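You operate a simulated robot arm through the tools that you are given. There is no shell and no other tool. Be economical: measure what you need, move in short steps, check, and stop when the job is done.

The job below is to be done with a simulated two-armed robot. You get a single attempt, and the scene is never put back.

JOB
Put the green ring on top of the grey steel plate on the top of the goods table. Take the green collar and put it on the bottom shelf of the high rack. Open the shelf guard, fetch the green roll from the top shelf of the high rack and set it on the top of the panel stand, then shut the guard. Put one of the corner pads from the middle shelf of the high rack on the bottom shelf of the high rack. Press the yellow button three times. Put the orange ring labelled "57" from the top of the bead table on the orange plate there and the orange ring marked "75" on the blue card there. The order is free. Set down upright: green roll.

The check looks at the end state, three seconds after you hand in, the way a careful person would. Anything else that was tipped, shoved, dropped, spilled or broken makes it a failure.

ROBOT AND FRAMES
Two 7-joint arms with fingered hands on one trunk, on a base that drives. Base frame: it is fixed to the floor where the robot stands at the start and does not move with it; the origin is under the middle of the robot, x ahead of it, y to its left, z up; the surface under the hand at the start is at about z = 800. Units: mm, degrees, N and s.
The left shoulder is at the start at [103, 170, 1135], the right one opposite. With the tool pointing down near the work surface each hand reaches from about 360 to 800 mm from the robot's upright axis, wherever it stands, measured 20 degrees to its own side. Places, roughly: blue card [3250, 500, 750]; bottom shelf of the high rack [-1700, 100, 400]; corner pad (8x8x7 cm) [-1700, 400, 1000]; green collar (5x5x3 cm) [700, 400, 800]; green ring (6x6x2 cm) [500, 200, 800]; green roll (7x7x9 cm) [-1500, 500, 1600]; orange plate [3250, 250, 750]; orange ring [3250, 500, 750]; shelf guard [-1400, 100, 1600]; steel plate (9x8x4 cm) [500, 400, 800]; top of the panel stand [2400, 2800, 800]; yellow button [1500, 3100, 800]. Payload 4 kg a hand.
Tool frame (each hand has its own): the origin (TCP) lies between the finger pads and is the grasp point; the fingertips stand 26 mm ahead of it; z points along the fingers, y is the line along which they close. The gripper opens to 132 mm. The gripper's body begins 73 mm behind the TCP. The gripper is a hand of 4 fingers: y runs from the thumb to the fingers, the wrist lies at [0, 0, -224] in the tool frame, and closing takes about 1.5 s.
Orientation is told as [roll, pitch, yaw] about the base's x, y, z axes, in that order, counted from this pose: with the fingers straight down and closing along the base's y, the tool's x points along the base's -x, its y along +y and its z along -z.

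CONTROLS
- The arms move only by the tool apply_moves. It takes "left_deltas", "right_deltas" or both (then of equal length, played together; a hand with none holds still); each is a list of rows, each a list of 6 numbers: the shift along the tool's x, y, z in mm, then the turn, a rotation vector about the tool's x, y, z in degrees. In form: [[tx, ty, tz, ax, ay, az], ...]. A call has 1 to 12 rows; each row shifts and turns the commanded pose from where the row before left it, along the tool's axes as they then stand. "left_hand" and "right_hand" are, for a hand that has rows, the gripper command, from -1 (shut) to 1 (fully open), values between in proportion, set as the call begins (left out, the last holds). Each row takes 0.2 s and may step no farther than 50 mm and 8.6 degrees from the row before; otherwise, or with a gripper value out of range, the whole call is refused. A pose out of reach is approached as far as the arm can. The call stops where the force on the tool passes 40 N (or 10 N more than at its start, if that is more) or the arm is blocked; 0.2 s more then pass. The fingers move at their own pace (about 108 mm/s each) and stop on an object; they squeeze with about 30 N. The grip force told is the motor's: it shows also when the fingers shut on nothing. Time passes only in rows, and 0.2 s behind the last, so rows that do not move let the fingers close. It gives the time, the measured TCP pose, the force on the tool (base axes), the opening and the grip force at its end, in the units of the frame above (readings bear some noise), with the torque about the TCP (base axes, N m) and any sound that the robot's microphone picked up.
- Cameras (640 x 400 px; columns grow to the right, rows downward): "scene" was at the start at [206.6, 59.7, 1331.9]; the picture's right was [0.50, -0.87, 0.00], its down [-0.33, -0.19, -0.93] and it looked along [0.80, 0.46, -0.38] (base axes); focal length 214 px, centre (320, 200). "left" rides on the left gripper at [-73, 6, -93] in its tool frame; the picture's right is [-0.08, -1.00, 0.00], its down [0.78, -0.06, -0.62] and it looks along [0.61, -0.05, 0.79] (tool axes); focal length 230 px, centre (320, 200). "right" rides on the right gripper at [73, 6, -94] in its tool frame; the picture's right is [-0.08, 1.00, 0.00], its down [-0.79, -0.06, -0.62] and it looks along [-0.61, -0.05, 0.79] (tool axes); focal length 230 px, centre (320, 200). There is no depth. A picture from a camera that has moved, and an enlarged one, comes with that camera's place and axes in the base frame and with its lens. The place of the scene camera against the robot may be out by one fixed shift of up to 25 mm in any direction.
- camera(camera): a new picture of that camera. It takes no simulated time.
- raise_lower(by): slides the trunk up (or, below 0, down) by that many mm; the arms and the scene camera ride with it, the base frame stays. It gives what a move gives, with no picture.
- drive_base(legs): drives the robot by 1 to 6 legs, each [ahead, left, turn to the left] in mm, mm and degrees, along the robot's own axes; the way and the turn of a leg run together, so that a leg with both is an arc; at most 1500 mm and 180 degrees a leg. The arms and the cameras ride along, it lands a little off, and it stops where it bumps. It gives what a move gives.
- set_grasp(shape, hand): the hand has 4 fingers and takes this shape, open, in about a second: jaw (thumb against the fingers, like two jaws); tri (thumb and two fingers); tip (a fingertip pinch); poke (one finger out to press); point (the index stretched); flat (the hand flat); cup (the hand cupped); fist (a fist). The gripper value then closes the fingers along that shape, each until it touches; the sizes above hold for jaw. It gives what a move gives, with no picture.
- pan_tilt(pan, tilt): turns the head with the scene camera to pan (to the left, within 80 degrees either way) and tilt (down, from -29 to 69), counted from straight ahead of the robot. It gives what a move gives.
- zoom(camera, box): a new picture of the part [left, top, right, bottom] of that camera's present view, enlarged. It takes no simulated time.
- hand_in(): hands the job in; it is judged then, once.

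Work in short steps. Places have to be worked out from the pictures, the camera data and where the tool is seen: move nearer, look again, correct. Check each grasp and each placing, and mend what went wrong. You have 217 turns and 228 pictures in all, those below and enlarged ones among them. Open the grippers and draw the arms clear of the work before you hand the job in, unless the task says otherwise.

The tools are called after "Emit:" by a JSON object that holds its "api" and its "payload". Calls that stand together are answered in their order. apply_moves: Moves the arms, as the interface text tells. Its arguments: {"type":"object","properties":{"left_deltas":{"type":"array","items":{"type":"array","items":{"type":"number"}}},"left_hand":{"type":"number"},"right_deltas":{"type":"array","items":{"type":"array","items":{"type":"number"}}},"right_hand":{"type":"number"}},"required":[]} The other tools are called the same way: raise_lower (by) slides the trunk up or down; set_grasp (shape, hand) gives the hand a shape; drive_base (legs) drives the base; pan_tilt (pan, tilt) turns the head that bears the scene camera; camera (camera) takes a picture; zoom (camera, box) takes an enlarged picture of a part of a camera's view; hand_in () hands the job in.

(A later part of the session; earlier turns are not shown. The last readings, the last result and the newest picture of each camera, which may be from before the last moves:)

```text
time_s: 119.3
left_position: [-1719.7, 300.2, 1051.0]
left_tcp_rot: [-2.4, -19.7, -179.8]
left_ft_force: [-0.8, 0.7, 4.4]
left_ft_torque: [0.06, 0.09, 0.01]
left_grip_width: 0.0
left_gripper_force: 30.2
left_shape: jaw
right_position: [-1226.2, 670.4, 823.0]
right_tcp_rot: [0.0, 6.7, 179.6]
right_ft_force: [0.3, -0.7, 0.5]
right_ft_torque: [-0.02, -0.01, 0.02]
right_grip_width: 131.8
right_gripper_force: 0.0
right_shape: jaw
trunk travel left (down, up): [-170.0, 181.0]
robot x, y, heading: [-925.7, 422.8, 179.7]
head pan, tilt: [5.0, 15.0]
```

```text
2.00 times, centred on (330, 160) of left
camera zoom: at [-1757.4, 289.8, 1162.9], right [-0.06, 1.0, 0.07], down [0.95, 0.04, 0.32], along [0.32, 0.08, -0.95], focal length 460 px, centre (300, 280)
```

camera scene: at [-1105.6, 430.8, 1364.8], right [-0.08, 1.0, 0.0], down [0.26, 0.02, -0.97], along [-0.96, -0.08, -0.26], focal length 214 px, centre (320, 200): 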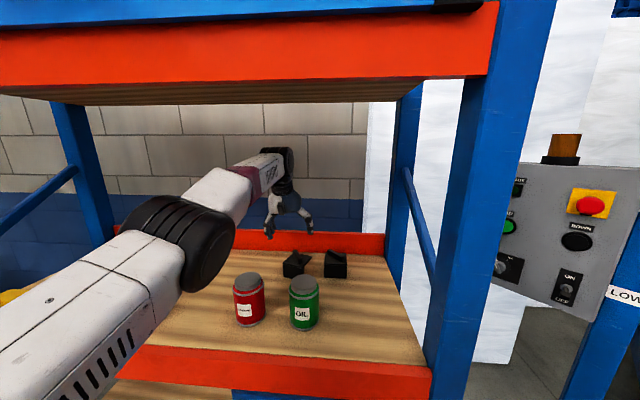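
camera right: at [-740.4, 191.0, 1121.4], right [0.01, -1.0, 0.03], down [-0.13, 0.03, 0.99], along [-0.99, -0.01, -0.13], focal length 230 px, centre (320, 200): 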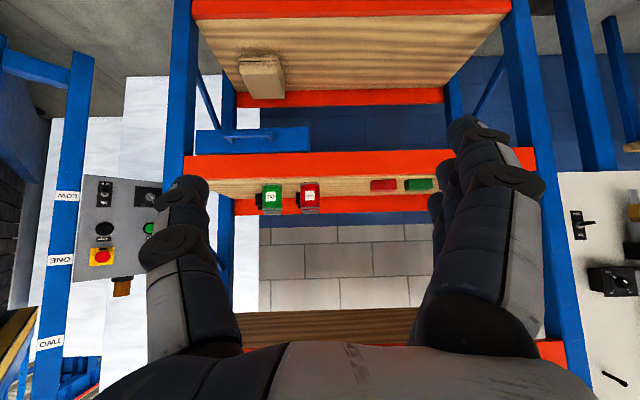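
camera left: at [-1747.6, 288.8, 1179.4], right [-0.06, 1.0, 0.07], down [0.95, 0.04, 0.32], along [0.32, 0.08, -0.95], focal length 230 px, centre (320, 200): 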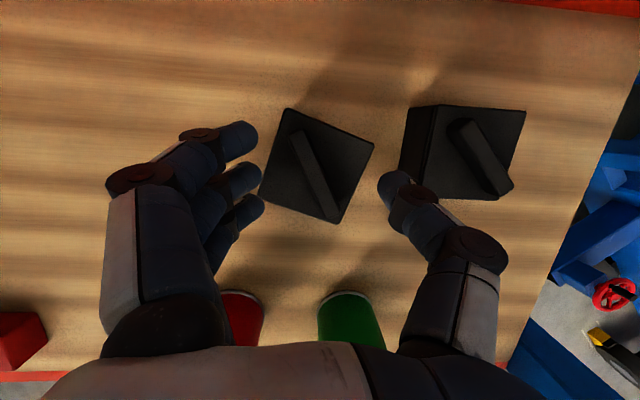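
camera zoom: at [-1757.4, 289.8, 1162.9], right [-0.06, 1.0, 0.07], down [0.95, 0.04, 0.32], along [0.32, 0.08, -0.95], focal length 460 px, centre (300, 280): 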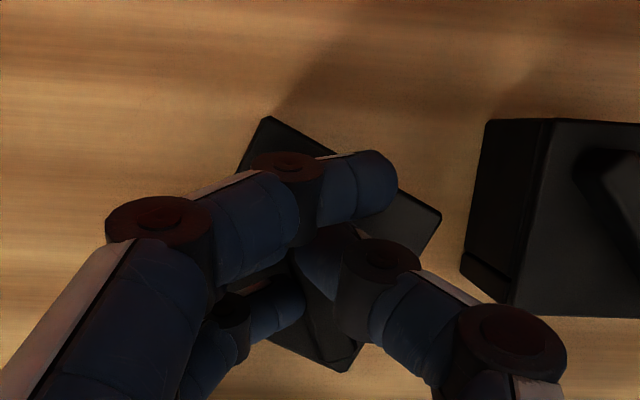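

The jaw closed above the rib (width 0). I raise, and try the fingertip-pinch shape to see where its tips meet.

Emit:
{"api": "apply_moves", "payload": {"left_deltas": [[0, 0, 0, 0, 0, 0], [0, 0, 0, 0, 0, 0], [-10, 0, -28, 0, 0, 0], [-10, 0, -28, 0, 0, 0], [0, 0, 0, 0, 0, 0]], "left_hand": 0}}

Emit:
{"api": "set_grasp", "payload": {"hand": "left", "shape": "tip"}}

Emit:
{"api": "camera", "payload": {"camera": "left"}}

Emit:
{"api": "apply_moves", "payload": {"left_deltas": [[0, 0, 0, 0, 0, 0], [0, 0, 0, 0, 0, 0], [0, 0, 0, 0, 0, 0], [0, 0, 0, 0, 0, 0], [0, 0, 0, 0, 0, 0]], "left_hand": -1}}

Emit:
{"api": "camera", "payload": {"camera": "left"}}

```text
time_s: 120.5
left_position: [-1719.5, 295.9, 1107.2]
left_tcp_rot: [-2.4, -19.4, -179.8]
left_ft_force: [-0.1, -0.7, 0.0]
left_ft_torque: [0.0, 0.01, -0.02]
left_grip_width: 65.5
left_gripper_force: 0.1
left_shape: jaw
right_position: [-1227.0, 669.9, 822.6]
right_tcp_rot: [-0.1, 6.8, 179.8]
right_ft_force: [-0.9, -0.3, 0.4]
right_ft_torque: [0.0, -0.04, 0.0]
right_grip_width: 131.9
right_gripper_force: 0.1
right_shape: jaw
trunk travel left (down, up): [-170.0, 181.0]
robot x, y, heading: [-923.8, 422.4, 179.6]
head pan, tilt: [5.0, 15.0]
```

```text
time_s: 121.5
left_position: [-1720.2, 296.5, 1108.7]
left_tcp_rot: [-2.4, -19.6, -179.6]
left_ft_force: [-0.5, 0.2, -0.4]
left_ft_torque: [-0.02, 0.02, 0.0]
left_grip_width: 132.0
left_gripper_force: 0.0
left_shape: tip
right_position: [-1227.8, 671.1, 823.0]
right_tcp_rot: [-0.2, 6.8, 179.7]
right_ft_force: [-0.1, 0.2, 0.4]
right_ft_torque: [0.01, -0.01, 0.0]
right_grip_width: 131.8
right_gripper_force: 0.0
right_shape: jaw
trunk travel left (down, up): [-170.0, 181.0]
robot x, y, heading: [-927.4, 423.8, 179.9]
head pan, tilt: [5.0, 15.0]
```

```text
146 pictures are left
camera left: at [-1757.5, 287.3, 1220.8], right [-0.06, 1.0, 0.07], down [0.95, 0.04, 0.32], along [0.32, 0.08, -0.94], focal length 230 px, centre (320, 200)
```

left: 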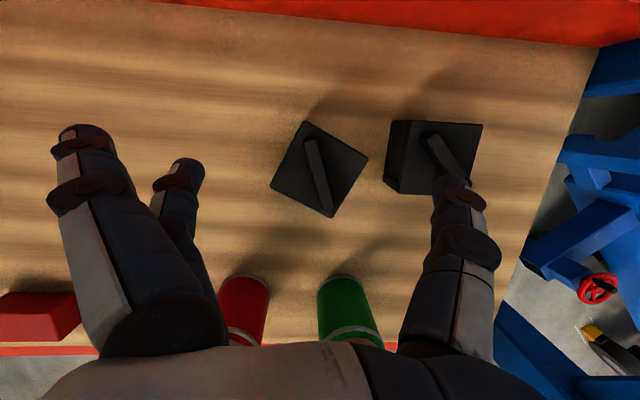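

```text
time_s: 122.7
left_position: [-1718.5, 297.2, 1110.0]
left_tcp_rot: [-2.4, -19.6, -179.8]
left_ft_force: [0.2, 0.2, 0.0]
left_ft_torque: [0.02, 0.01, -0.01]
left_grip_width: 0.3
left_gripper_force: 30.3
left_shape: tip
right_position: [-1226.6, 670.6, 822.4]
right_tcp_rot: [-0.1, 6.9, 179.7]
right_ft_force: [-0.1, -0.4, -0.1]
right_ft_torque: [-0.01, 0.01, -0.01]
right_grip_width: 131.6
right_gripper_force: 0.1
right_shape: jaw
trunk travel left (down, up): [-170.0, 181.0]
robot x, y, heading: [-926.1, 425.1, 179.6]
head pan, tilt: [5.0, 15.0]
```

```text
145 pictures are left
camera left: at [-1757.5, 287.3, 1220.8], right [-0.06, 1.0, 0.07], down [0.95, 0.04, 0.32], along [0.32, 0.08, -0.94], focal length 230 px, centre (320, 200)
```

left: 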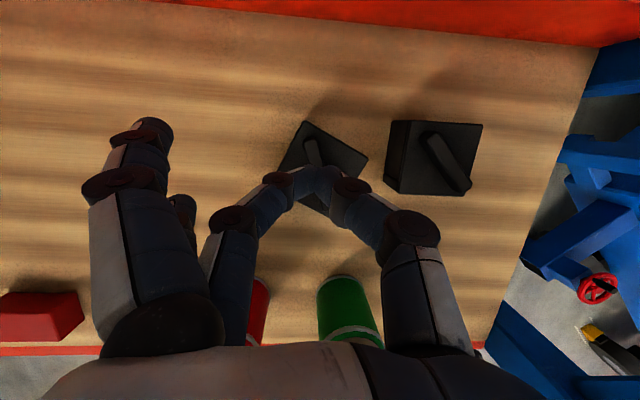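

The pinch meets ~10 mm ahead of the TCP, at about TCP height. I return to jaw, turn the hand +17° to square with the rib, and come down lower with a narrow opening.

Emit:
{"api": "set_grasp", "payload": {"hand": "left", "shape": "jaw"}}

Emit:
{"api": "apply_moves", "payload": {"left_deltas": [[12, 0, -4, -2, 0, -5.6], [0, 0, 0, -2, 0, -5.6], [0, 0, 0, -2, 0, -5.6], [0, 0, 0, 0, 0, 0], [0, 0, 0, 0, 0, 0]], "left_hand": -0.4}}

Emit:
{"api": "camera", "payload": {"camera": "left"}}

```text
time_s: 123.5
left_position: [-1718.1, 296.5, 1108.5]
left_tcp_rot: [-2.4, -19.5, -179.8]
left_ft_force: [0.3, -0.5, -0.7]
left_ft_torque: [-0.04, 0.02, -0.01]
left_grip_width: 132.1
left_gripper_force: 0.1
left_shape: jaw
right_position: [-1226.3, 670.0, 823.5]
right_tcp_rot: [-0.2, 6.8, 179.7]
right_ft_force: [0.5, 0.4, -0.2]
right_ft_torque: [0.0, 0.0, 0.01]
right_grip_width: 131.6
right_gripper_force: 0.1
right_shape: jaw
trunk travel left (down, up): [-170.0, 181.0]
robot x, y, heading: [-925.3, 424.1, 179.6]
head pan, tilt: [5.0, 15.0]
```

```text
time_s: 124.8
left_position: [-1707.9, 297.2, 1110.2]
left_tcp_rot: [-2.3, -19.0, -162.0]
left_ft_force: [-0.2, -0.5, 0.2]
left_ft_torque: [-0.01, -0.02, 0.02]
left_grip_width: 40.0
left_gripper_force: 0.0
left_shape: jaw
right_position: [-1227.2, 670.8, 822.2]
right_tcp_rot: [-0.1, 6.8, 179.7]
right_ft_force: [0.1, -0.7, -0.1]
right_ft_torque: [-0.01, -0.03, -0.01]
right_grip_width: 131.6
right_gripper_force: 0.1
right_shape: jaw
trunk travel left (down, up): [-170.0, 181.0]
robot x, y, heading: [-930.2, 425.6, 180.0]
head pan, tilt: [5.0, 15.0]
```

```text
144 pictures are left
camera left: at [-1741.7, 276.3, 1220.5], right [-0.37, 0.93, 0.06], down [0.88, 0.33, 0.33], along [0.29, 0.18, -0.94], focal length 230 px, centre (320, 200)
```

left: 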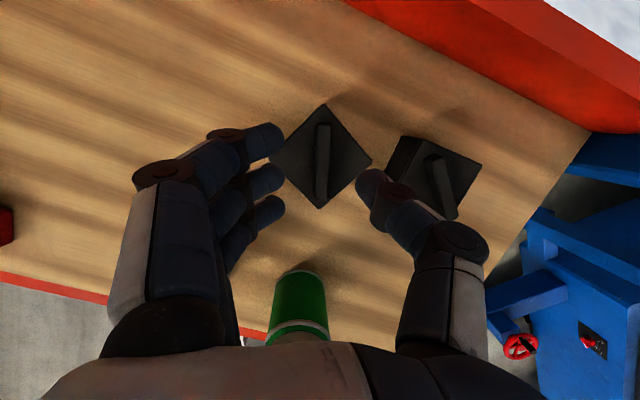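

Rib is now square to the jaws. Lower onto it (TCP z≈1036) with narrow opening.

Emit:
{"api": "apply_moves", "payload": {"left_deltas": [[9.5, -2, 22.8, 0, 0, 0], [9.5, -2, 22.8, 0, 0, 0], [6.5, -2, 15, 0, 0, 0], [0, 0, 0, 0, 0, 0]]}}

Emit:
{"api": "zoom", "payload": {"camera": "left", "box": [180, 60, 480, 260]}}

```text
time_s: 125.8
left_position: [-1704.4, 306.1, 1045.9]
left_tcp_rot: [-2.3, -19.0, -162.0]
left_ft_force: [1.0, -1.8, 5.5]
left_ft_torque: [-0.18, -0.18, 0.01]
left_grip_width: 40.6
left_gripper_force: 0.0
left_shape: jaw
right_position: [-1226.3, 671.2, 823.6]
right_tcp_rot: [-0.1, 6.7, 179.7]
right_ft_force: [-0.9, -0.4, 0.6]
right_ft_torque: [-0.03, -0.02, 0.01]
right_grip_width: 132.0
right_gripper_force: 0.0
right_shape: jaw
trunk travel left (down, up): [-170.0, 181.0]
robot x, y, heading: [-927.7, 424.5, 179.6]
head pan, tilt: [5.0, 15.0]
```

```text
2.00 times, centred on (330, 160) of left
camera zoom: at [-1738.9, 285.1, 1156.6], right [-0.37, 0.93, 0.06], down [0.89, 0.33, 0.33], along [0.29, 0.18, -0.94], focal length 460 px, centre (300, 280)
```

zoom: 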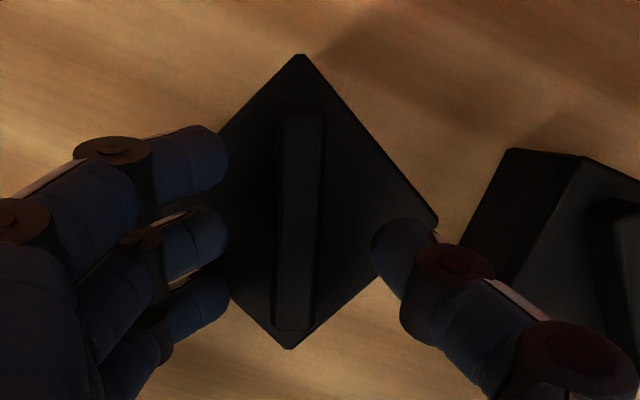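

A fingertip touches the body top. Raise 4 mm, narrow the opening, lower again and then close.

Emit:
{"api": "apply_moves", "payload": {"left_deltas": [[-1.3, 0, -3.8, 0, 0, 0], [0, 0, 0, 0, 0, 0], [2, 0, 6, 0, 0, 0], [2, 0, 6, 0, 0, 0], [0, 0, 0, 0, 0, 0]], "left_hand": -0.65}}

Emit:
{"api": "zoom", "payload": {"camera": "left", "box": [180, 60, 480, 260]}}

```text
time_s: 127.0
left_position: [-1705.2, 305.7, 1040.3]
left_tcp_rot: [-2.2, -19.3, -162.0]
left_ft_force: [2.1, -3.7, 25.8]
left_ft_torque: [-0.46, -0.53, 0.07]
left_grip_width: 17.4
left_gripper_force: 25.5
left_shape: jaw
right_position: [-1225.6, 670.3, 824.1]
right_tcp_rot: [-0.1, 6.6, 179.7]
right_ft_force: [0.1, -0.8, -0.3]
right_ft_torque: [0.0, 0.04, 0.0]
right_grip_width: 131.5
right_gripper_force: 0.0
right_shape: jaw
trunk travel left (down, up): [-170.0, 181.0]
robot x, y, heading: [-928.3, 423.4, 179.4]
head pan, tilt: [5.0, 15.0]
```

```text
2.00 times, centred on (330, 160) of left
camera zoom: at [-1738.0, 284.7, 1152.1], right [-0.37, 0.93, 0.06], down [0.89, 0.33, 0.32], along [0.28, 0.18, -0.94], focal length 460 px, centre (300, 280)
```

zoom: 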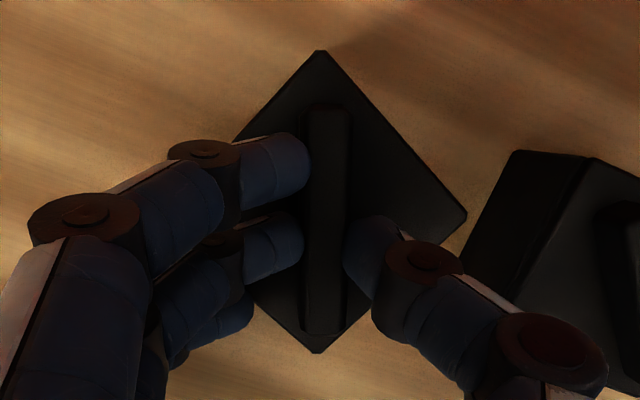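

Fingers now hug the rib from both sides (17 mm). Close fully, wait, then lift gently.

Emit:
{"api": "apply_moves", "payload": {"left_deltas": [[0, 0, 0, 0, 0, 0], [0, 0, 0, 0, 0, 0], [0, 0, 0, 0, 0, 0], [-2, 0, -5, 0, 0, 0], [-5, 0, -14, 0, 0, 0], [-7, 0, -19, 0, 0, 0], [0, 0, 0, 0, 0, 0]], "left_hand": -1}}

Emit:
{"api": "camera", "payload": {"camera": "left"}}

Emit:
{"api": "zoom", "payload": {"camera": "scene", "box": [200, 190, 400, 340]}}

```text
time_s: 128.6
left_position: [-1706.0, 305.8, 1073.5]
left_tcp_rot: [-2.1, -18.6, -162.0]
left_ft_force: [0.7, 0.2, -0.8]
left_ft_torque: [-0.03, -0.01, -0.01]
left_grip_width: 12.8
left_gripper_force: 29.9
left_shape: jaw
right_position: [-1226.2, 670.4, 822.7]
right_tcp_rot: [-0.1, 6.8, 179.7]
right_ft_force: [-0.4, 0.2, 0.1]
right_ft_torque: [0.04, 0.0, 0.0]
right_grip_width: 132.0
right_gripper_force: 0.0
right_shape: jaw
trunk travel left (down, up): [-170.0, 181.0]
robot x, y, heading: [-923.8, 424.9, 180.0]
head pan, tilt: [5.0, 15.0]
```

```text
141 pictures are left
camera left: at [-1741.0, 284.5, 1185.7], right [-0.37, 0.93, 0.06], down [0.88, 0.33, 0.33], along [0.29, 0.18, -0.94], focal length 230 px, centre (320, 200)
```

left: 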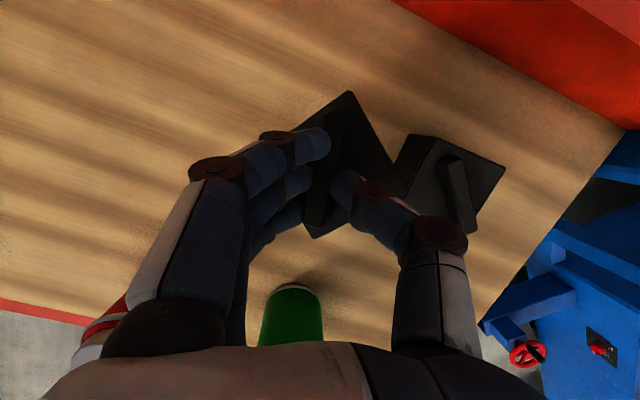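

```text
2.67 times, centred on (300, 265) of scene
camera zoom: at [-1106.4, 430.8, 1364.4], right [-0.08, 1.0, 0.0], down [0.26, 0.02, -0.97], along [-0.96, -0.08, -0.26], focal length 572 px, centre (373, 27)
```

zoom: 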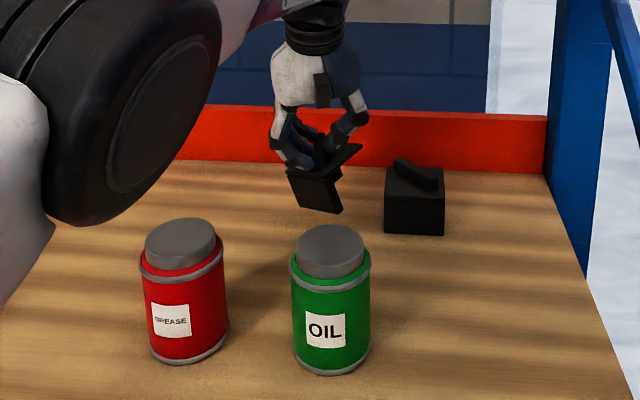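

The pad is lifted, held by its rib. I raise 35 mm, move to the gap at y≈120 behind the cans.

Emit:
{"api": "apply_moves", "payload": {"left_deltas": [[-6, 0, -17, 0, 0, 0], [-6, 0, -17, 0, 0, 0], [-10.8, 35, 3.8, 0, 0, 0], [-10.8, 35, 3.8, 0, 0, 0], [-10.8, 35, 3.8, 0, 0, 0], [-10.8, 35, 3.8, 0, 0, 0], [-10.8, 35, 3.8, 0, 0, 0], [0, 0, 0, 0, 0, 0]]}}

Emit:
{"api": "camera", "payload": {"camera": "scene"}}

Emit:
{"api": "camera", "payload": {"camera": "left"}}

```text
time_s: 130.3
left_position: [-1709.6, 119.4, 1104.7]
left_tcp_rot: [-2.2, -18.9, -162.0]
left_ft_force: [-0.2, -0.3, -1.2]
left_ft_torque: [0.0, 0.0, 0.0]
left_grip_width: 13.1
left_gripper_force: 30.4
left_shape: jaw
right_position: [-1228.0, 670.5, 822.4]
right_tcp_rot: [-0.1, 6.7, 179.6]
right_ft_force: [0.3, 0.8, 0.1]
right_ft_torque: [0.0, 0.02, 0.03]
right_grip_width: 131.9
right_gripper_force: 0.0
right_shape: jaw
trunk travel left (down, up): [-170.0, 181.0]
robot x, y, heading: [-924.7, 426.7, 179.7]
head pan, tilt: [5.0, 15.0]
```

```text
139 pictures are left
camera scene: at [-1105.8, 431.3, 1364.7], right [-0.08, 1.0, 0.0], down [0.26, 0.02, -0.97], along [-0.96, -0.08, -0.26], focal length 214 px, centre (320, 200)
```

scene: 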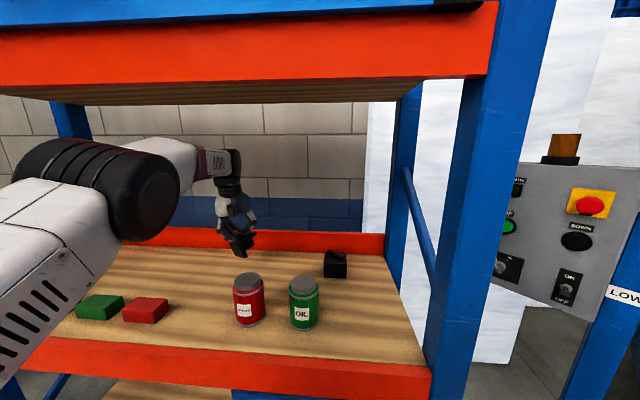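

```text
138 pictures are left
camera left: at [-1744.2, 98.4, 1216.1], right [-0.37, 0.93, 0.06], down [0.89, 0.33, 0.33], along [0.29, 0.18, -0.94], focal length 230 px, centre (320, 200)
```

left: 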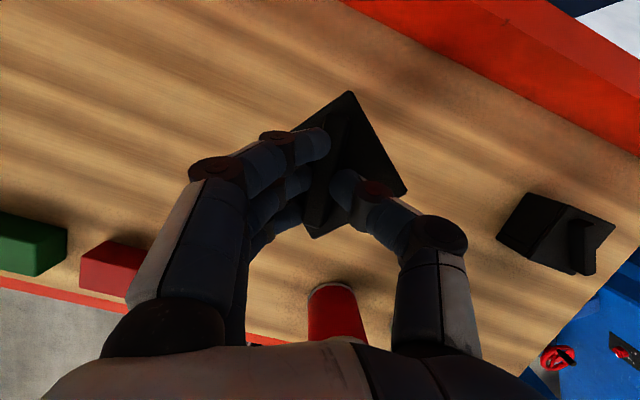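

Clear path straight back. Drive back 500 mm.

Emit:
{"api": "drive_base", "payload": {"legs": [[-250, 0, 0], [-250, 0, 0]]}}

Emit:
{"api": "camera", "payload": {"camera": "scene"}}

```text
time_s: 133.6
left_position: [-1208.7, 115.6, 1104.0]
left_tcp_rot: [-2.2, -18.9, -161.9]
left_ft_force: [1.0, -0.7, -0.5]
left_ft_torque: [-0.01, -0.01, 0.03]
left_grip_width: 13.1
left_gripper_force: 30.2
left_shape: jaw
right_position: [-726.9, 667.8, 823.6]
right_tcp_rot: [-0.1, 6.8, 179.7]
right_ft_force: [0.5, -0.3, -1.0]
right_ft_torque: [0.0, 0.03, 0.01]
right_grip_width: 132.0
right_gripper_force: 0.1
right_shape: jaw
trunk travel left (down, up): [-170.0, 181.0]
robot x, y, heading: [-423.9, 419.5, 179.8]
head pan, tilt: [5.0, 15.0]
```

```text
137 pictures are left
camera scene: at [-605.2, 428.0, 1364.8], right [-0.08, 1.0, 0.0], down [0.26, 0.02, -0.97], along [-0.96, -0.08, -0.26], focal length 214 px, centre (320, 200)
```

scene: 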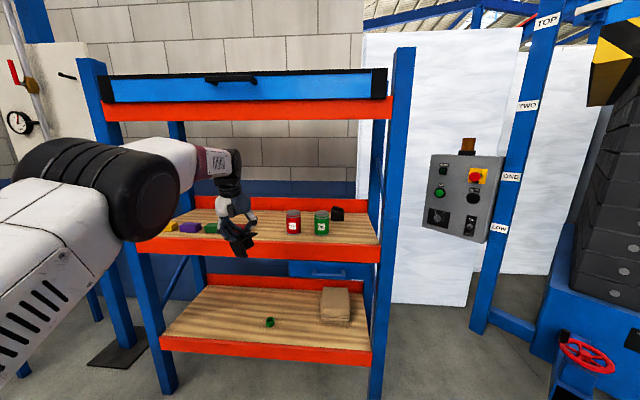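

I pull the hand back, straighten its yaw, and lower trunk and hand for the bottom shelf.

Emit:
{"api": "apply_moves", "payload": {"left_deltas": [[0, 0, 0, 2, 0, 5.6], [0, 0, 0, 2, 0, 5.6], [0, 0, 0, 2, 0, 5.6], [40, 0, -14, 0, 0, 0], [40, 0, -14, 0, 0, 0], [40, 0, -14, 0, 0, 0], [40, 0, -14, 0, 0, 0], [0, 0, 0, 0, 0, 0]]}}

Emit:
{"api": "raise_lower", "payload": {"by": -170}}

Emit:
{"api": "apply_moves", "payload": {"left_deltas": [[15, 0, 42, 0, 0, 0], [15, 0, 42, 0, 0, 0], [15, 0, 42, 0, 0, 0], [15, 0, 42, 0, 0, 0], [15, 0, 42, 0, 0, 0], [15, 0, 42, 0, 0, 0], [15, 0, 42, 0, 0, 0], [15, 0, 42, 0, 0, 0], [0, 0, 0, 0, 0, 0]]}}

Emit:
{"api": "camera", "payload": {"camera": "scene"}}

```text
time_s: 135.4
left_position: [-1040.4, 116.1, 1101.1]
left_tcp_rot: [-2.5, -19.4, -179.7]
left_ft_force: [-0.3, -0.3, -0.5]
left_ft_torque: [0.01, 0.02, 0.02]
left_grip_width: 13.0
left_gripper_force: 30.2
left_shape: jaw
right_position: [-727.7, 667.3, 821.3]
right_tcp_rot: [-0.1, 6.7, 179.7]
right_ft_force: [-0.2, 0.4, -1.1]
right_ft_torque: [-0.01, 0.01, 0.0]
right_grip_width: 131.7
right_gripper_force: 0.1
right_shape: jaw
trunk travel left (down, up): [-170.0, 181.0]
robot x, y, heading: [-424.6, 422.9, 179.9]
head pan, tilt: [5.0, 15.0]
```

```text
time_s: 137.1
left_position: [-1068.4, 114.4, 719.9]
left_tcp_rot: [-2.2, 5.7, -179.7]
left_ft_force: [0.4, -0.1, -0.4]
left_ft_torque: [0.03, 0.02, 0.0]
left_grip_width: 13.1
left_gripper_force: 30.4
left_shape: jaw
right_position: [-654.5, 667.3, 591.1]
right_tcp_rot: [0.4, 35.7, -179.8]
right_ft_force: [-0.7, -1.6, 6.4]
right_ft_torque: [-0.59, 0.11, -0.07]
right_grip_width: 132.2
right_gripper_force: 0.1
right_shape: jaw
trunk travel left (down, up): [-7.0, 345.0]
robot x, y, heading: [-422.1, 420.1, 179.5]
head pan, tilt: [5.0, 15.0]
stopped: the force on the tool passed its limit at 49 N (the readings are from after the stop); the commanded pose is now the measured one
```

```text
time_s: 139.1
left_position: [-915.1, 128.6, 398.8]
left_tcp_rot: [-2.1, 5.8, -179.6]
left_ft_force: [0.4, 0.4, -1.5]
left_ft_torque: [0.03, 0.04, -0.01]
left_grip_width: 12.9
left_gripper_force: 29.6
left_shape: jaw
right_position: [-653.9, 666.1, 589.6]
right_tcp_rot: [0.2, 35.6, -179.9]
right_ft_force: [0.4, 3.4, 15.0]
right_ft_torque: [-1.36, 0.17, 0.0]
right_grip_width: 131.9
right_gripper_force: 0.0
right_shape: jaw
trunk travel left (down, up): [-7.0, 345.0]
robot x, y, heading: [-425.8, 423.4, 179.2]
head pan, tilt: [5.0, 15.0]
```

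```text
136 pictures are left
camera scene: at [-771.8, 428.6, 1175.4], right [-0.08, 1.0, 0.0], down [0.26, 0.02, -0.97], along [-0.96, -0.08, -0.26], focal length 214 px, centre (320, 200)
```

scene: 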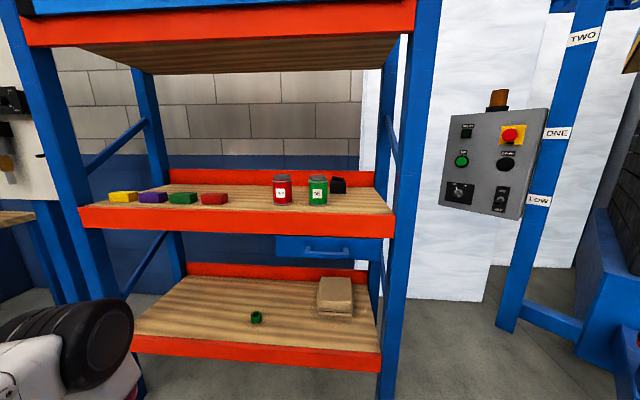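

The right hand touched the robot's own body during lowering (trunk leans at its bottom). I move it forward and re-level it, and raise and re-tilt the left hand.

Emit:
{"api": "apply_moves", "payload": {"left_deltas": [[4, 0, -40, 0, 0, 0], [4, 0, -40, 0, 0, 0], [4, 0, -40, 0, 0, 0], [0, 0, 0, 0, -8.4, 0], [0, 0, 0, 0, -8.4, 0], [0, 0, 0, 0, -8.4, 0], [0, 0, 0, 0, 0, 0]], "right_deltas": [[-33, 0, -23, 0, 0, 0], [-33, 0, -23, 0, 0, 0], [-33, 0, -23, 0, -7, 0], [0, 0, 0, 0, -7, 0], [0, 0, 0, 0, -7, 0], [0, 0, 0, 0, -7, 0], [0, 0, 0, 0, 0, 0]]}}

Emit:
{"api": "camera", "payload": {"camera": "left"}}

```text
time_s: 140.7
left_position: [-916.0, 122.9, 518.9]
left_tcp_rot: [-2.4, -19.5, -178.7]
left_ft_force: [0.7, 0.4, -0.2]
left_ft_torque: [0.03, -0.02, 0.0]
left_grip_width: 13.0
left_gripper_force: 30.0
left_shape: jaw
right_position: [-787.9, 667.2, 576.6]
right_tcp_rot: [0.0, 7.6, -180.0]
right_ft_force: [0.1, 0.4, -0.7]
right_ft_torque: [-0.01, -0.02, 0.02]
right_grip_width: 131.8
right_gripper_force: 0.1
right_shape: jaw
right hand out of reach, approached as far as the arm can: row 6
trunk travel left (down, up): [-7.0, 345.0]
robot x, y, heading: [-423.3, 420.3, 180.0]
head pan, tilt: [5.0, 15.0]
```

```text
135 pictures are left
camera left: at [-953.5, 113.5, 631.3], right [-0.08, 0.99, 0.06], down [0.95, 0.06, 0.32], along [0.32, 0.09, -0.95], focal length 230 px, centre (320, 200)
```

left: 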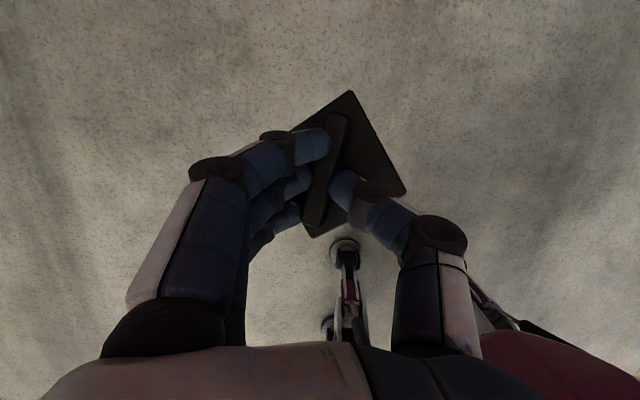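

Drive to the placing spot: 72 mm toward +y, 355 mm ahead; then extend over the shelf.

Emit:
{"api": "drive_base", "payload": {"legs": [[0, -75, 0], [355, 0, 0]]}}

Emit:
{"api": "apply_moves", "payload": {"left_deltas": [[-40, 0, 14, 0, 0, 0], [-40, 0, 14, 0, 0, 0], [-40, 0, 14, 0, 0, 0], [-40, 0, 14, 0, 0, 0], [-40, 0, 14, 0, 0, 0], [-40, 0, 14, 0, 0, 0], [0, 0, 0, 0, 0, 0]]}}

Emit:
{"api": "camera", "payload": {"camera": "left"}}

Emit:
{"api": "pan_tilt", "payload": {"pan": 10, "tilt": 35}}

Emit:
{"api": "camera", "payload": {"camera": "scene"}}

```text
time_s: 143.9
left_position: [-1266.3, 197.4, 518.8]
left_tcp_rot: [-2.3, -19.4, -178.6]
left_ft_force: [0.0, 0.1, 0.1]
left_ft_torque: [-0.01, 0.0, 0.02]
left_grip_width: 13.2
left_gripper_force: 30.5
left_shape: jaw
right_position: [-1140.6, 741.4, 577.1]
right_tcp_rot: [0.2, 7.9, -179.8]
right_ft_force: [-0.3, -1.0, -0.2]
right_ft_torque: [-0.02, 0.03, -0.02]
right_grip_width: 131.9
right_gripper_force: 0.0
right_shape: jaw
trunk travel left (down, up): [-7.0, 345.0]
robot x, y, heading: [-782.1, 497.0, 179.7]
head pan, tilt: [5.0, 15.0]
```

```text
time_s: 145.5
left_position: [-1517.5, 186.9, 518.9]
left_tcp_rot: [-2.4, -19.5, -178.2]
left_ft_force: [0.7, -0.3, -0.9]
left_ft_torque: [0.01, 0.03, -0.01]
left_grip_width: 12.9
left_gripper_force: 30.2
left_shape: jaw
right_position: [-1140.1, 737.4, 578.3]
right_tcp_rot: [-0.1, 7.6, -179.5]
right_ft_force: [-0.6, 0.1, 0.0]
right_ft_torque: [0.04, 0.01, 0.0]
right_grip_width: 131.9
right_gripper_force: 0.1
right_shape: jaw
trunk travel left (down, up): [-7.0, 345.0]
robot x, y, heading: [-779.3, 498.6, -179.7]
head pan, tilt: [5.0, 15.0]
```

```text
134 pictures are left
camera left: at [-1556.1, 175.9, 630.9], right [-0.09, 0.99, 0.07], down [0.94, 0.07, 0.32], along [0.32, 0.09, -0.94], focal length 230 px, centre (320, 200)
```

left: 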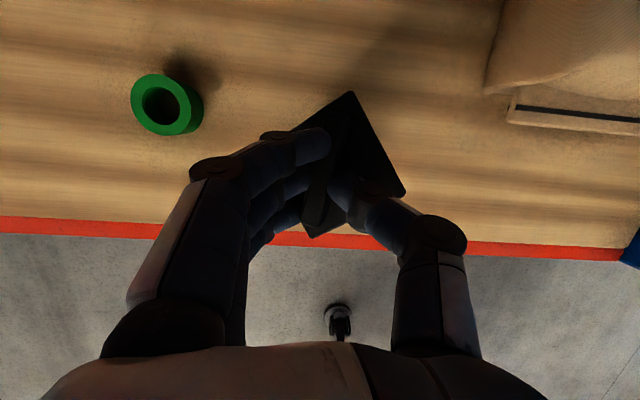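

```text
time_s: 146.3
left_position: [-1518.7, 186.5, 519.1]
left_tcp_rot: [-2.3, -19.5, -178.2]
left_ft_force: [-0.2, 0.0, -1.4]
left_ft_torque: [0.0, -0.03, -0.01]
left_grip_width: 12.8
left_gripper_force: 30.6
left_shape: jaw
right_position: [-1139.6, 736.8, 579.2]
right_tcp_rot: [-0.3, 7.7, -179.7]
right_ft_force: [0.2, 0.5, 0.1]
right_ft_torque: [0.02, 0.0, -0.05]
right_grip_width: 132.0
right_gripper_force: 0.1
right_shape: jaw
trunk travel left (down, up): [-7.0, 345.0]
robot x, y, heading: [-773.5, 497.4, -180.0]
head pan, tilt: [10.0, 35.0]
```

```text
133 pictures are left
camera scene: at [-1115.9, 489.7, 1144.0], right [-0.17, 0.98, 0.01], down [0.56, 0.1, -0.82], along [-0.81, -0.14, -0.57], focal length 214 px, centre (320, 200)
```

scene: 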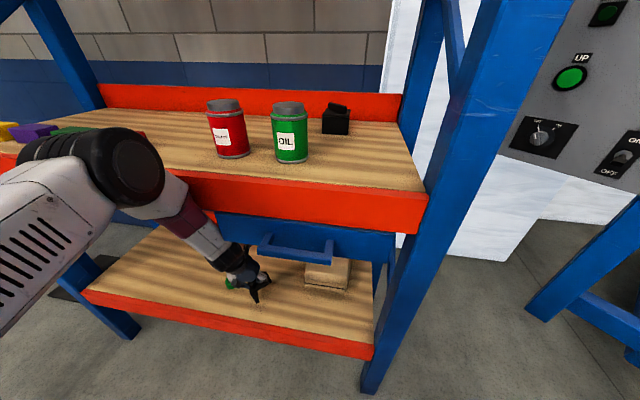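

The pad is over the shelf, ~30 mm inside the edge. Lower with a little more forward reach until contact.

Emit:
{"api": "apply_moves", "payload": {"left_deltas": [[-4, 0, 18, 0, 0, 0], [-4, 0, 18, 0, 0, 0], [1, 0, 4, 0, 0, 0], [1, 0, 3, 0, 0, 0], [1, 0, 3, 0, 0, 0], [1, 0, 3, 0, 0, 0], [0, 0, 0, 0, 0, 0]]}}

Emit:
{"api": "camera", "payload": {"camera": "left"}}

Emit:
{"api": "zoom", "payload": {"camera": "scene", "box": [180, 220, 380, 345]}}

```text
time_s: 147.9
left_position: [-1543.6, 180.0, 490.0]
left_tcp_rot: [-2.6, -21.1, -177.3]
left_ft_force: [4.2, 11.8, 37.4]
left_ft_torque: [0.15, -0.07, -0.03]
left_grip_width: 16.0
left_gripper_force: 30.5
left_shape: jaw
right_position: [-1137.2, 736.6, 583.1]
right_tcp_rot: [-0.2, 7.3, -179.6]
right_ft_force: [0.0, -0.2, 0.5]
right_ft_torque: [0.01, 0.0, -0.01]
right_grip_width: 132.0
right_gripper_force: 0.0
right_shape: jaw
trunk travel left (down, up): [-7.0, 345.0]
robot x, y, heading: [-778.9, 495.5, -179.6]
head pan, tilt: [10.0, 35.0]
```

```text
132 pictures are left
camera left: at [-1579.1, 168.1, 604.3], right [-0.1, 0.99, 0.07], down [0.95, 0.08, 0.29], along [0.29, 0.1, -0.95], focal length 230 px, centre (320, 200)
```

left: 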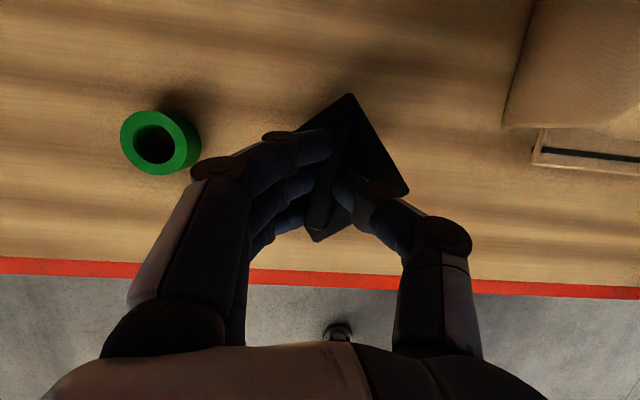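

```text
3.20 times, centred on (280, 282) of scene
camera zoom: at [-1107.7, 487.4, 1147.3], right [-0.18, 0.98, 0.01], down [0.56, 0.11, -0.82], along [-0.81, -0.14, -0.57], focal length 686 px, centre (448, -64)
```

zoom: 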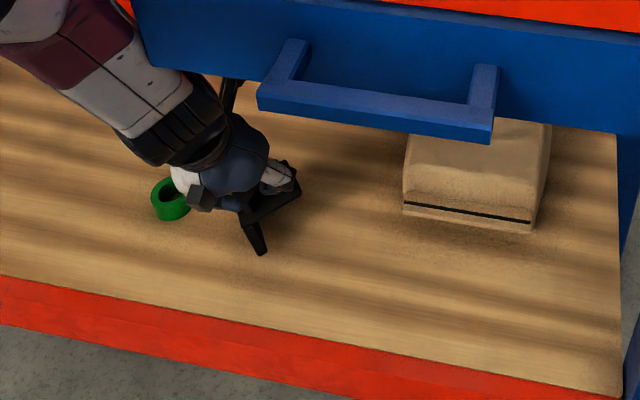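

Contact at z≈490; the pad seems tilted in the grip. Zoom in on it.

Emit:
{"api": "zoom", "payload": {"camera": "left", "box": [230, 70, 470, 260]}}

Emit:
{"api": "zoom", "payload": {"camera": "scene", "box": [220, 250, 300, 310]}}

```text
2.11 times, centred on (350, 165) of left
camera zoom: at [-1579.1, 168.1, 604.3], right [-0.1, 0.99, 0.07], down [0.95, 0.08, 0.29], along [0.29, 0.1, -0.95], focal length 484 px, centre (257, 274)
```

zoom: 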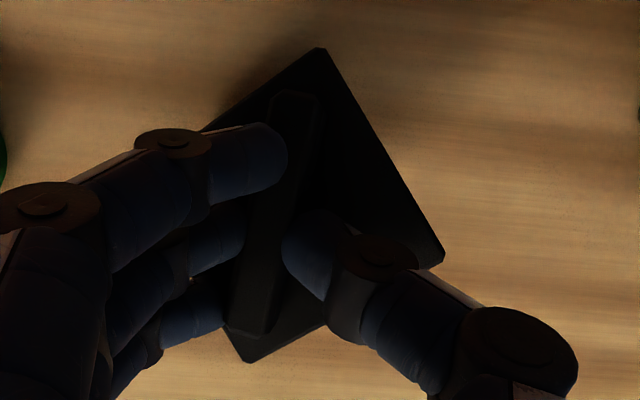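

```text
6.67 times, centred on (260, 280) of scene
camera zoom: at [-1107.7, 487.4, 1147.3], right [-0.18, 0.98, 0.01], down [0.56, 0.11, -0.82], along [-0.81, -0.14, -0.57], focal length 1430 px, centre (720, -333)
```

zoom: 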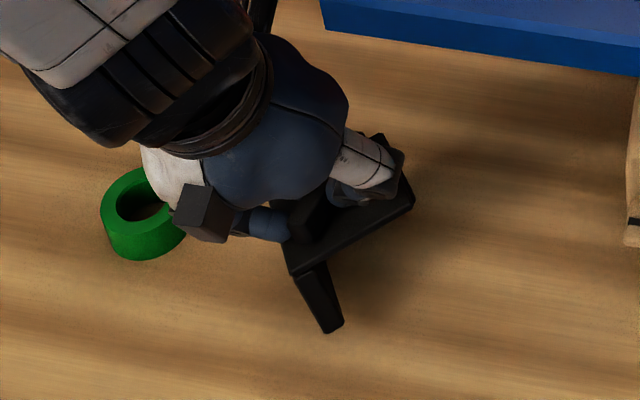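

The pad (an L-shaped corner with top rib) touches with its leg, slightly tilted. I release it gradually so it settles between the fingers.

Emit:
{"api": "apply_moves", "payload": {"left_deltas": [[0, 0, 0, 0, 0, 0], [0, 0, 0, 0, 0, 0], [0, 0, 0, 0, 0, 0]], "left_hand": -0.7}}

Emit:
{"api": "zoom", "payload": {"camera": "left", "box": [230, 70, 470, 260]}}

Emit:
{"api": "zoom", "payload": {"camera": "scene", "box": [220, 250, 300, 310]}}

```text
time_s: 148.7
left_position: [-1539.9, 178.9, 480.0]
left_tcp_rot: [-2.3, -20.2, -177.4]
left_ft_force: [-3.7, -0.7, 15.9]
left_ft_torque: [-0.05, -0.16, -0.04]
left_grip_width: 20.8
left_gripper_force: 0.1
left_shape: jaw
right_position: [-1138.9, 736.8, 579.9]
right_tcp_rot: [-0.2, 7.5, -179.5]
right_ft_force: [-0.1, -0.4, -0.3]
right_ft_torque: [-0.01, -0.02, -0.03]
right_grip_width: 132.0
right_gripper_force: 0.0
right_shape: jaw
trunk travel left (down, up): [-7.0, 345.0]
robot x, y, heading: [-777.0, 497.3, -179.7]
head pan, tilt: [10.0, 35.0]
```

```text
2.11 times, centred on (350, 165) of left
camera zoom: at [-1576.3, 167.8, 593.4], right [-0.1, 0.99, 0.07], down [0.95, 0.08, 0.31], along [0.3, 0.09, -0.95], focal length 484 px, centre (257, 274)
```

zoom: 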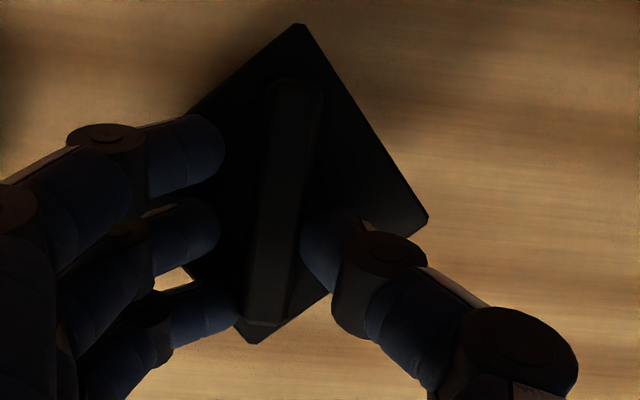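

```text
6.67 times, centred on (260, 280) of scene
camera zoom: at [-1111.9, 487.2, 1145.0], right [-0.18, 0.98, 0.01], down [0.56, 0.11, -0.82], along [-0.81, -0.14, -0.57], focal length 1430 px, centre (720, -333)
```

zoom: 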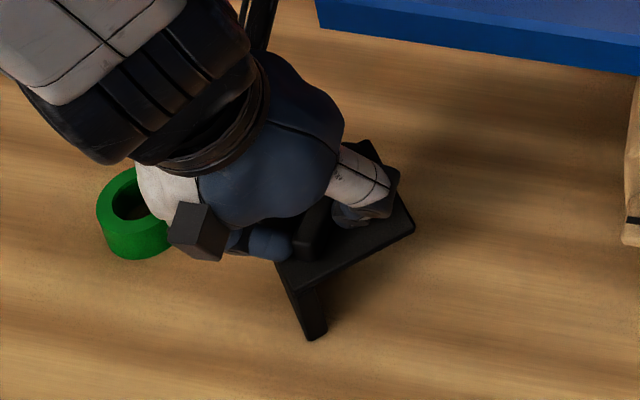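

It has settled lower. Ease upward while opening a bit more, and look.

Emit:
{"api": "apply_moves", "payload": {"left_deltas": [[-1, 0, -3, 0, 0, 0], [0, 0, 0, 0, 0, 0], [0, 0, 0, 0, 0, 0]], "left_hand": -0.4}}

Emit:
{"api": "zoom", "payload": {"camera": "left", "box": [230, 70, 470, 260]}}

Emit:
{"api": "zoom", "payload": {"camera": "scene", "box": [220, 250, 300, 310]}}

```text
time_s: 149.5
left_position: [-1536.8, 179.0, 479.9]
left_tcp_rot: [-2.6, -19.7, -177.5]
left_ft_force: [-2.8, 0.9, 20.1]
left_ft_torque: [-0.04, -0.23, 0.03]
left_grip_width: 38.1
left_gripper_force: 0.1
left_shape: jaw
right_position: [-1139.2, 734.7, 580.1]
right_tcp_rot: [-0.3, 7.6, -179.4]
right_ft_force: [-0.7, -0.4, 0.4]
right_ft_torque: [-0.03, -0.03, -0.02]
right_grip_width: 131.8
right_gripper_force: 0.0
right_shape: jaw
trunk travel left (down, up): [-7.0, 345.0]
robot x, y, heading: [-777.3, 494.6, -179.8]
head pan, tilt: [10.0, 35.0]
```

```text
2.11 times, centred on (350, 165) of left
camera zoom: at [-1574.8, 168.4, 591.8], right [-0.1, 0.99, 0.07], down [0.95, 0.08, 0.32], along [0.31, 0.1, -0.95], focal length 484 px, centre (257, 274)
```

zoom: 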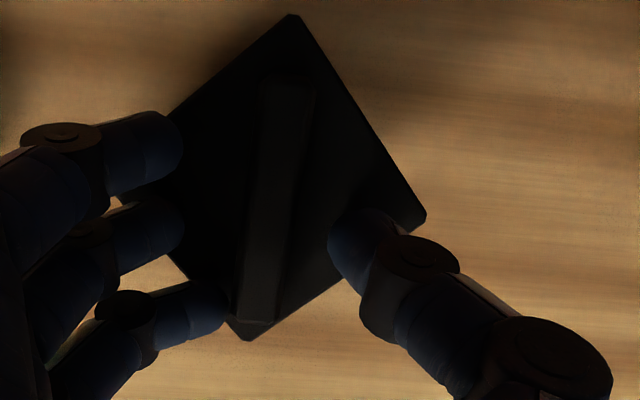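

```text
6.67 times, centred on (260, 280) of scene
camera zoom: at [-1113.7, 486.6, 1144.4], right [-0.18, 0.98, 0.01], down [0.56, 0.11, -0.82], along [-0.81, -0.14, -0.57], focal length 1430 px, centre (720, -333)
```

zoom: 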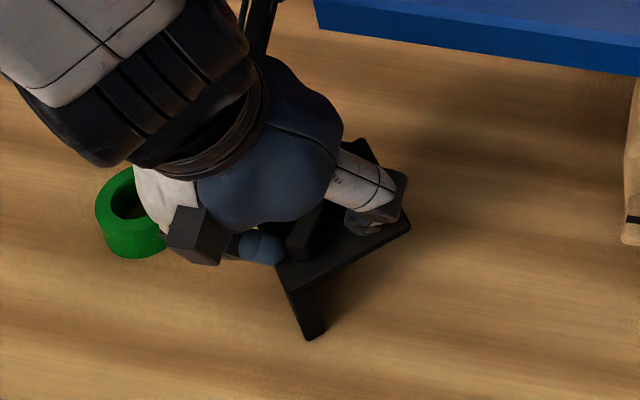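

The pad stands level; fingers rest on its top. Lift straight up slowly and retreat.

Emit:
{"api": "apply_moves", "payload": {"left_deltas": [[-2, 0, -6, 0, 0, 0], [-4, 0, -10, 0, 0, 0], [-7, 0, -19, 0, 0, 0], [-14, 0, -38, 0, 0, 0], [0, 0, 0, 0, 0, 0]]}}

Emit:
{"api": "camera", "payload": {"camera": "left"}}

Emit:
{"api": "camera", "payload": {"camera": "scene"}}

```text
time_s: 150.7
left_position: [-1539.3, 178.2, 547.3]
left_tcp_rot: [-2.7, -18.8, -177.6]
left_ft_force: [-0.2, -0.2, -0.2]
left_ft_torque: [-0.01, 0.0, 0.01]
left_grip_width: 39.5
left_gripper_force: 0.1
left_shape: jaw
right_position: [-1143.3, 735.1, 577.6]
right_tcp_rot: [-0.5, 8.1, -179.6]
right_ft_force: [0.1, -0.7, 1.1]
right_ft_torque: [-0.02, -0.01, 0.02]
right_grip_width: 131.9
right_gripper_force: 0.1
right_shape: jaw
trunk travel left (down, up): [-7.0, 345.0]
robot x, y, heading: [-776.8, 493.3, -179.9]
head pan, tilt: [10.0, 35.0]
```

```text
124 pictures are left
camera left: at [-1578.2, 166.9, 658.8], right [-0.1, 0.99, 0.07], down [0.94, 0.07, 0.33], along [0.32, 0.1, -0.94], focal length 230 px, centre (320, 200)
```

left: 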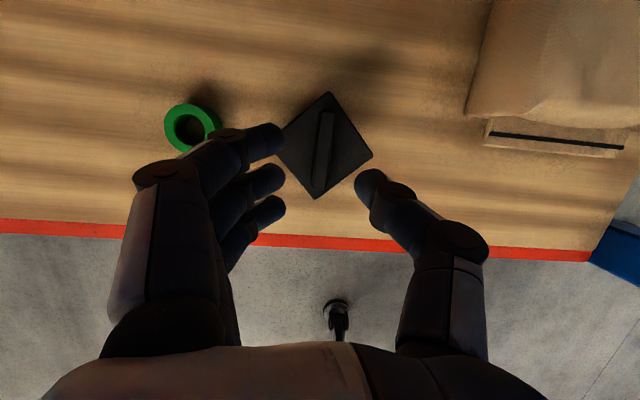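

```text
123 pictures are left
camera scene: at [-1122.4, 484.0, 1141.3], right [-0.18, 0.98, 0.01], down [0.57, 0.11, -0.82], along [-0.8, -0.14, -0.58], focal length 214 px, centre (320, 200)
```

scene: 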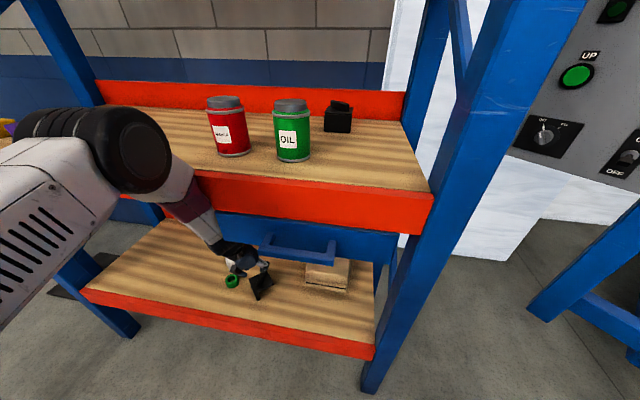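

Pad stands on the bottom shelf. Withdraw the hand and back off, then check the whole rack.

Emit:
{"api": "apply_moves", "payload": {"left_deltas": [[38, 0, -16, 0, 0, 0], [40, 0, -14, 0, 0, 0], [40, 0, -14, 0, 0, 0], [40, 0, -14, 0, 0, 0], [40, 0, -14, 0, 0, 0], [40, 0, -14, 0, 0, 0], [0, 0, 0, 0, 0, 0]]}}

Emit:
{"api": "drive_base", "payload": {"legs": [[-300, 0, 0]]}}

Emit:
{"api": "raise_lower", "payload": {"by": 200}}

Emit:
{"api": "pan_tilt", "payload": {"pan": 5, "tilt": 10}}

Emit:
{"api": "camera", "payload": {"camera": "scene"}}

```text
time_s: 152.3
left_position: [-1289.0, 197.2, 558.8]
left_tcp_rot: [-2.3, -19.5, -178.7]
left_ft_force: [-0.3, -0.7, -0.6]
left_ft_torque: [0.01, -0.01, 0.01]
left_grip_width: 39.4
left_gripper_force: 0.2
left_shape: jaw
right_position: [-1140.8, 742.5, 577.1]
right_tcp_rot: [0.2, 7.8, -179.8]
right_ft_force: [-0.2, 1.0, -0.4]
right_ft_torque: [0.02, -0.01, 0.02]
right_grip_width: 131.9
right_gripper_force: 0.1
right_shape: jaw
trunk travel left (down, up): [-7.0, 345.0]
robot x, y, heading: [-775.9, 496.2, 179.9]
head pan, tilt: [10.0, 35.0]
```

```text
time_s: 154.4
left_position: [-989.4, 194.7, 557.8]
left_tcp_rot: [-2.3, -19.5, -178.4]
left_ft_force: [0.7, 0.0, -1.0]
left_ft_torque: [-0.01, 0.05, 0.01]
left_grip_width: 39.7
left_gripper_force: 0.0
left_shape: jaw
right_position: [-841.5, 740.4, 576.5]
right_tcp_rot: [0.1, 7.9, -179.7]
right_ft_force: [-0.7, 0.9, -0.4]
right_ft_torque: [0.03, -0.02, -0.03]
right_grip_width: 131.9
right_gripper_force: 0.0
right_shape: jaw
trunk travel left (down, up): [-7.0, 345.0]
robot x, y, heading: [-474.0, 498.8, 180.2]
head pan, tilt: [10.0, 35.0]
```

```text
time_s: 156.5
left_position: [-990.1, 193.8, 757.1]
left_tcp_rot: [-2.4, -19.4, -178.5]
left_ft_force: [0.1, 1.5, -0.2]
left_ft_torque: [-0.03, 0.0, 0.02]
left_grip_width: 39.7
left_gripper_force: 0.1
left_shape: jaw
right_position: [-842.1, 740.7, 776.7]
right_tcp_rot: [0.2, 8.0, -179.6]
right_ft_force: [0.1, -0.4, -0.4]
right_ft_torque: [0.0, 0.02, 0.0]
right_grip_width: 131.9
right_gripper_force: 0.1
right_shape: jaw
trunk travel left (down, up): [-207.0, 145.0]
robot x, y, heading: [-475.4, 498.1, 180.0]
head pan, tilt: [10.0, 35.0]
```

```text
time_s: 157.4
left_position: [-989.1, 195.2, 757.0]
left_tcp_rot: [-2.3, -19.4, -178.4]
left_ft_force: [0.1, 0.2, 0.0]
left_ft_torque: [0.01, -0.02, 0.02]
left_grip_width: 39.6
left_gripper_force: 0.0
left_shape: jaw
right_position: [-842.1, 740.7, 776.7]
right_tcp_rot: [0.2, 7.8, -179.7]
right_ft_force: [-0.2, 0.0, 0.1]
right_ft_torque: [-0.01, 0.03, -0.02]
right_grip_width: 132.1
right_gripper_force: 0.0
right_shape: jaw
trunk travel left (down, up): [-207.0, 145.0]
robot x, y, heading: [-481.1, 497.8, 179.9]
head pan, tilt: [5.0, 10.0]
```

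```text
122 pictures are left
camera scene: at [-632.9, 502.6, 1410.5], right [-0.09, 1.0, 0.0], down [0.17, 0.02, -0.98], along [-0.98, -0.09, -0.17], focal length 214 px, centre (320, 200)
```

scene: 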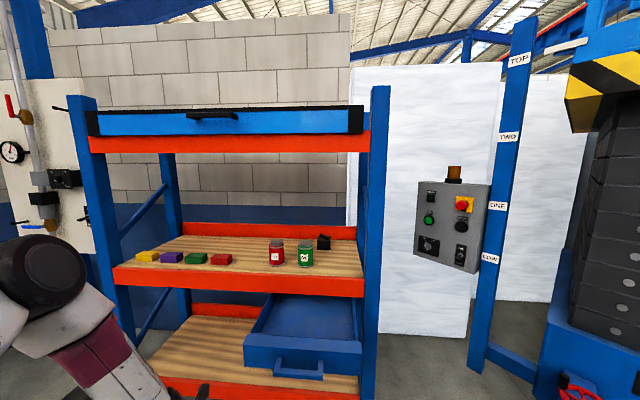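

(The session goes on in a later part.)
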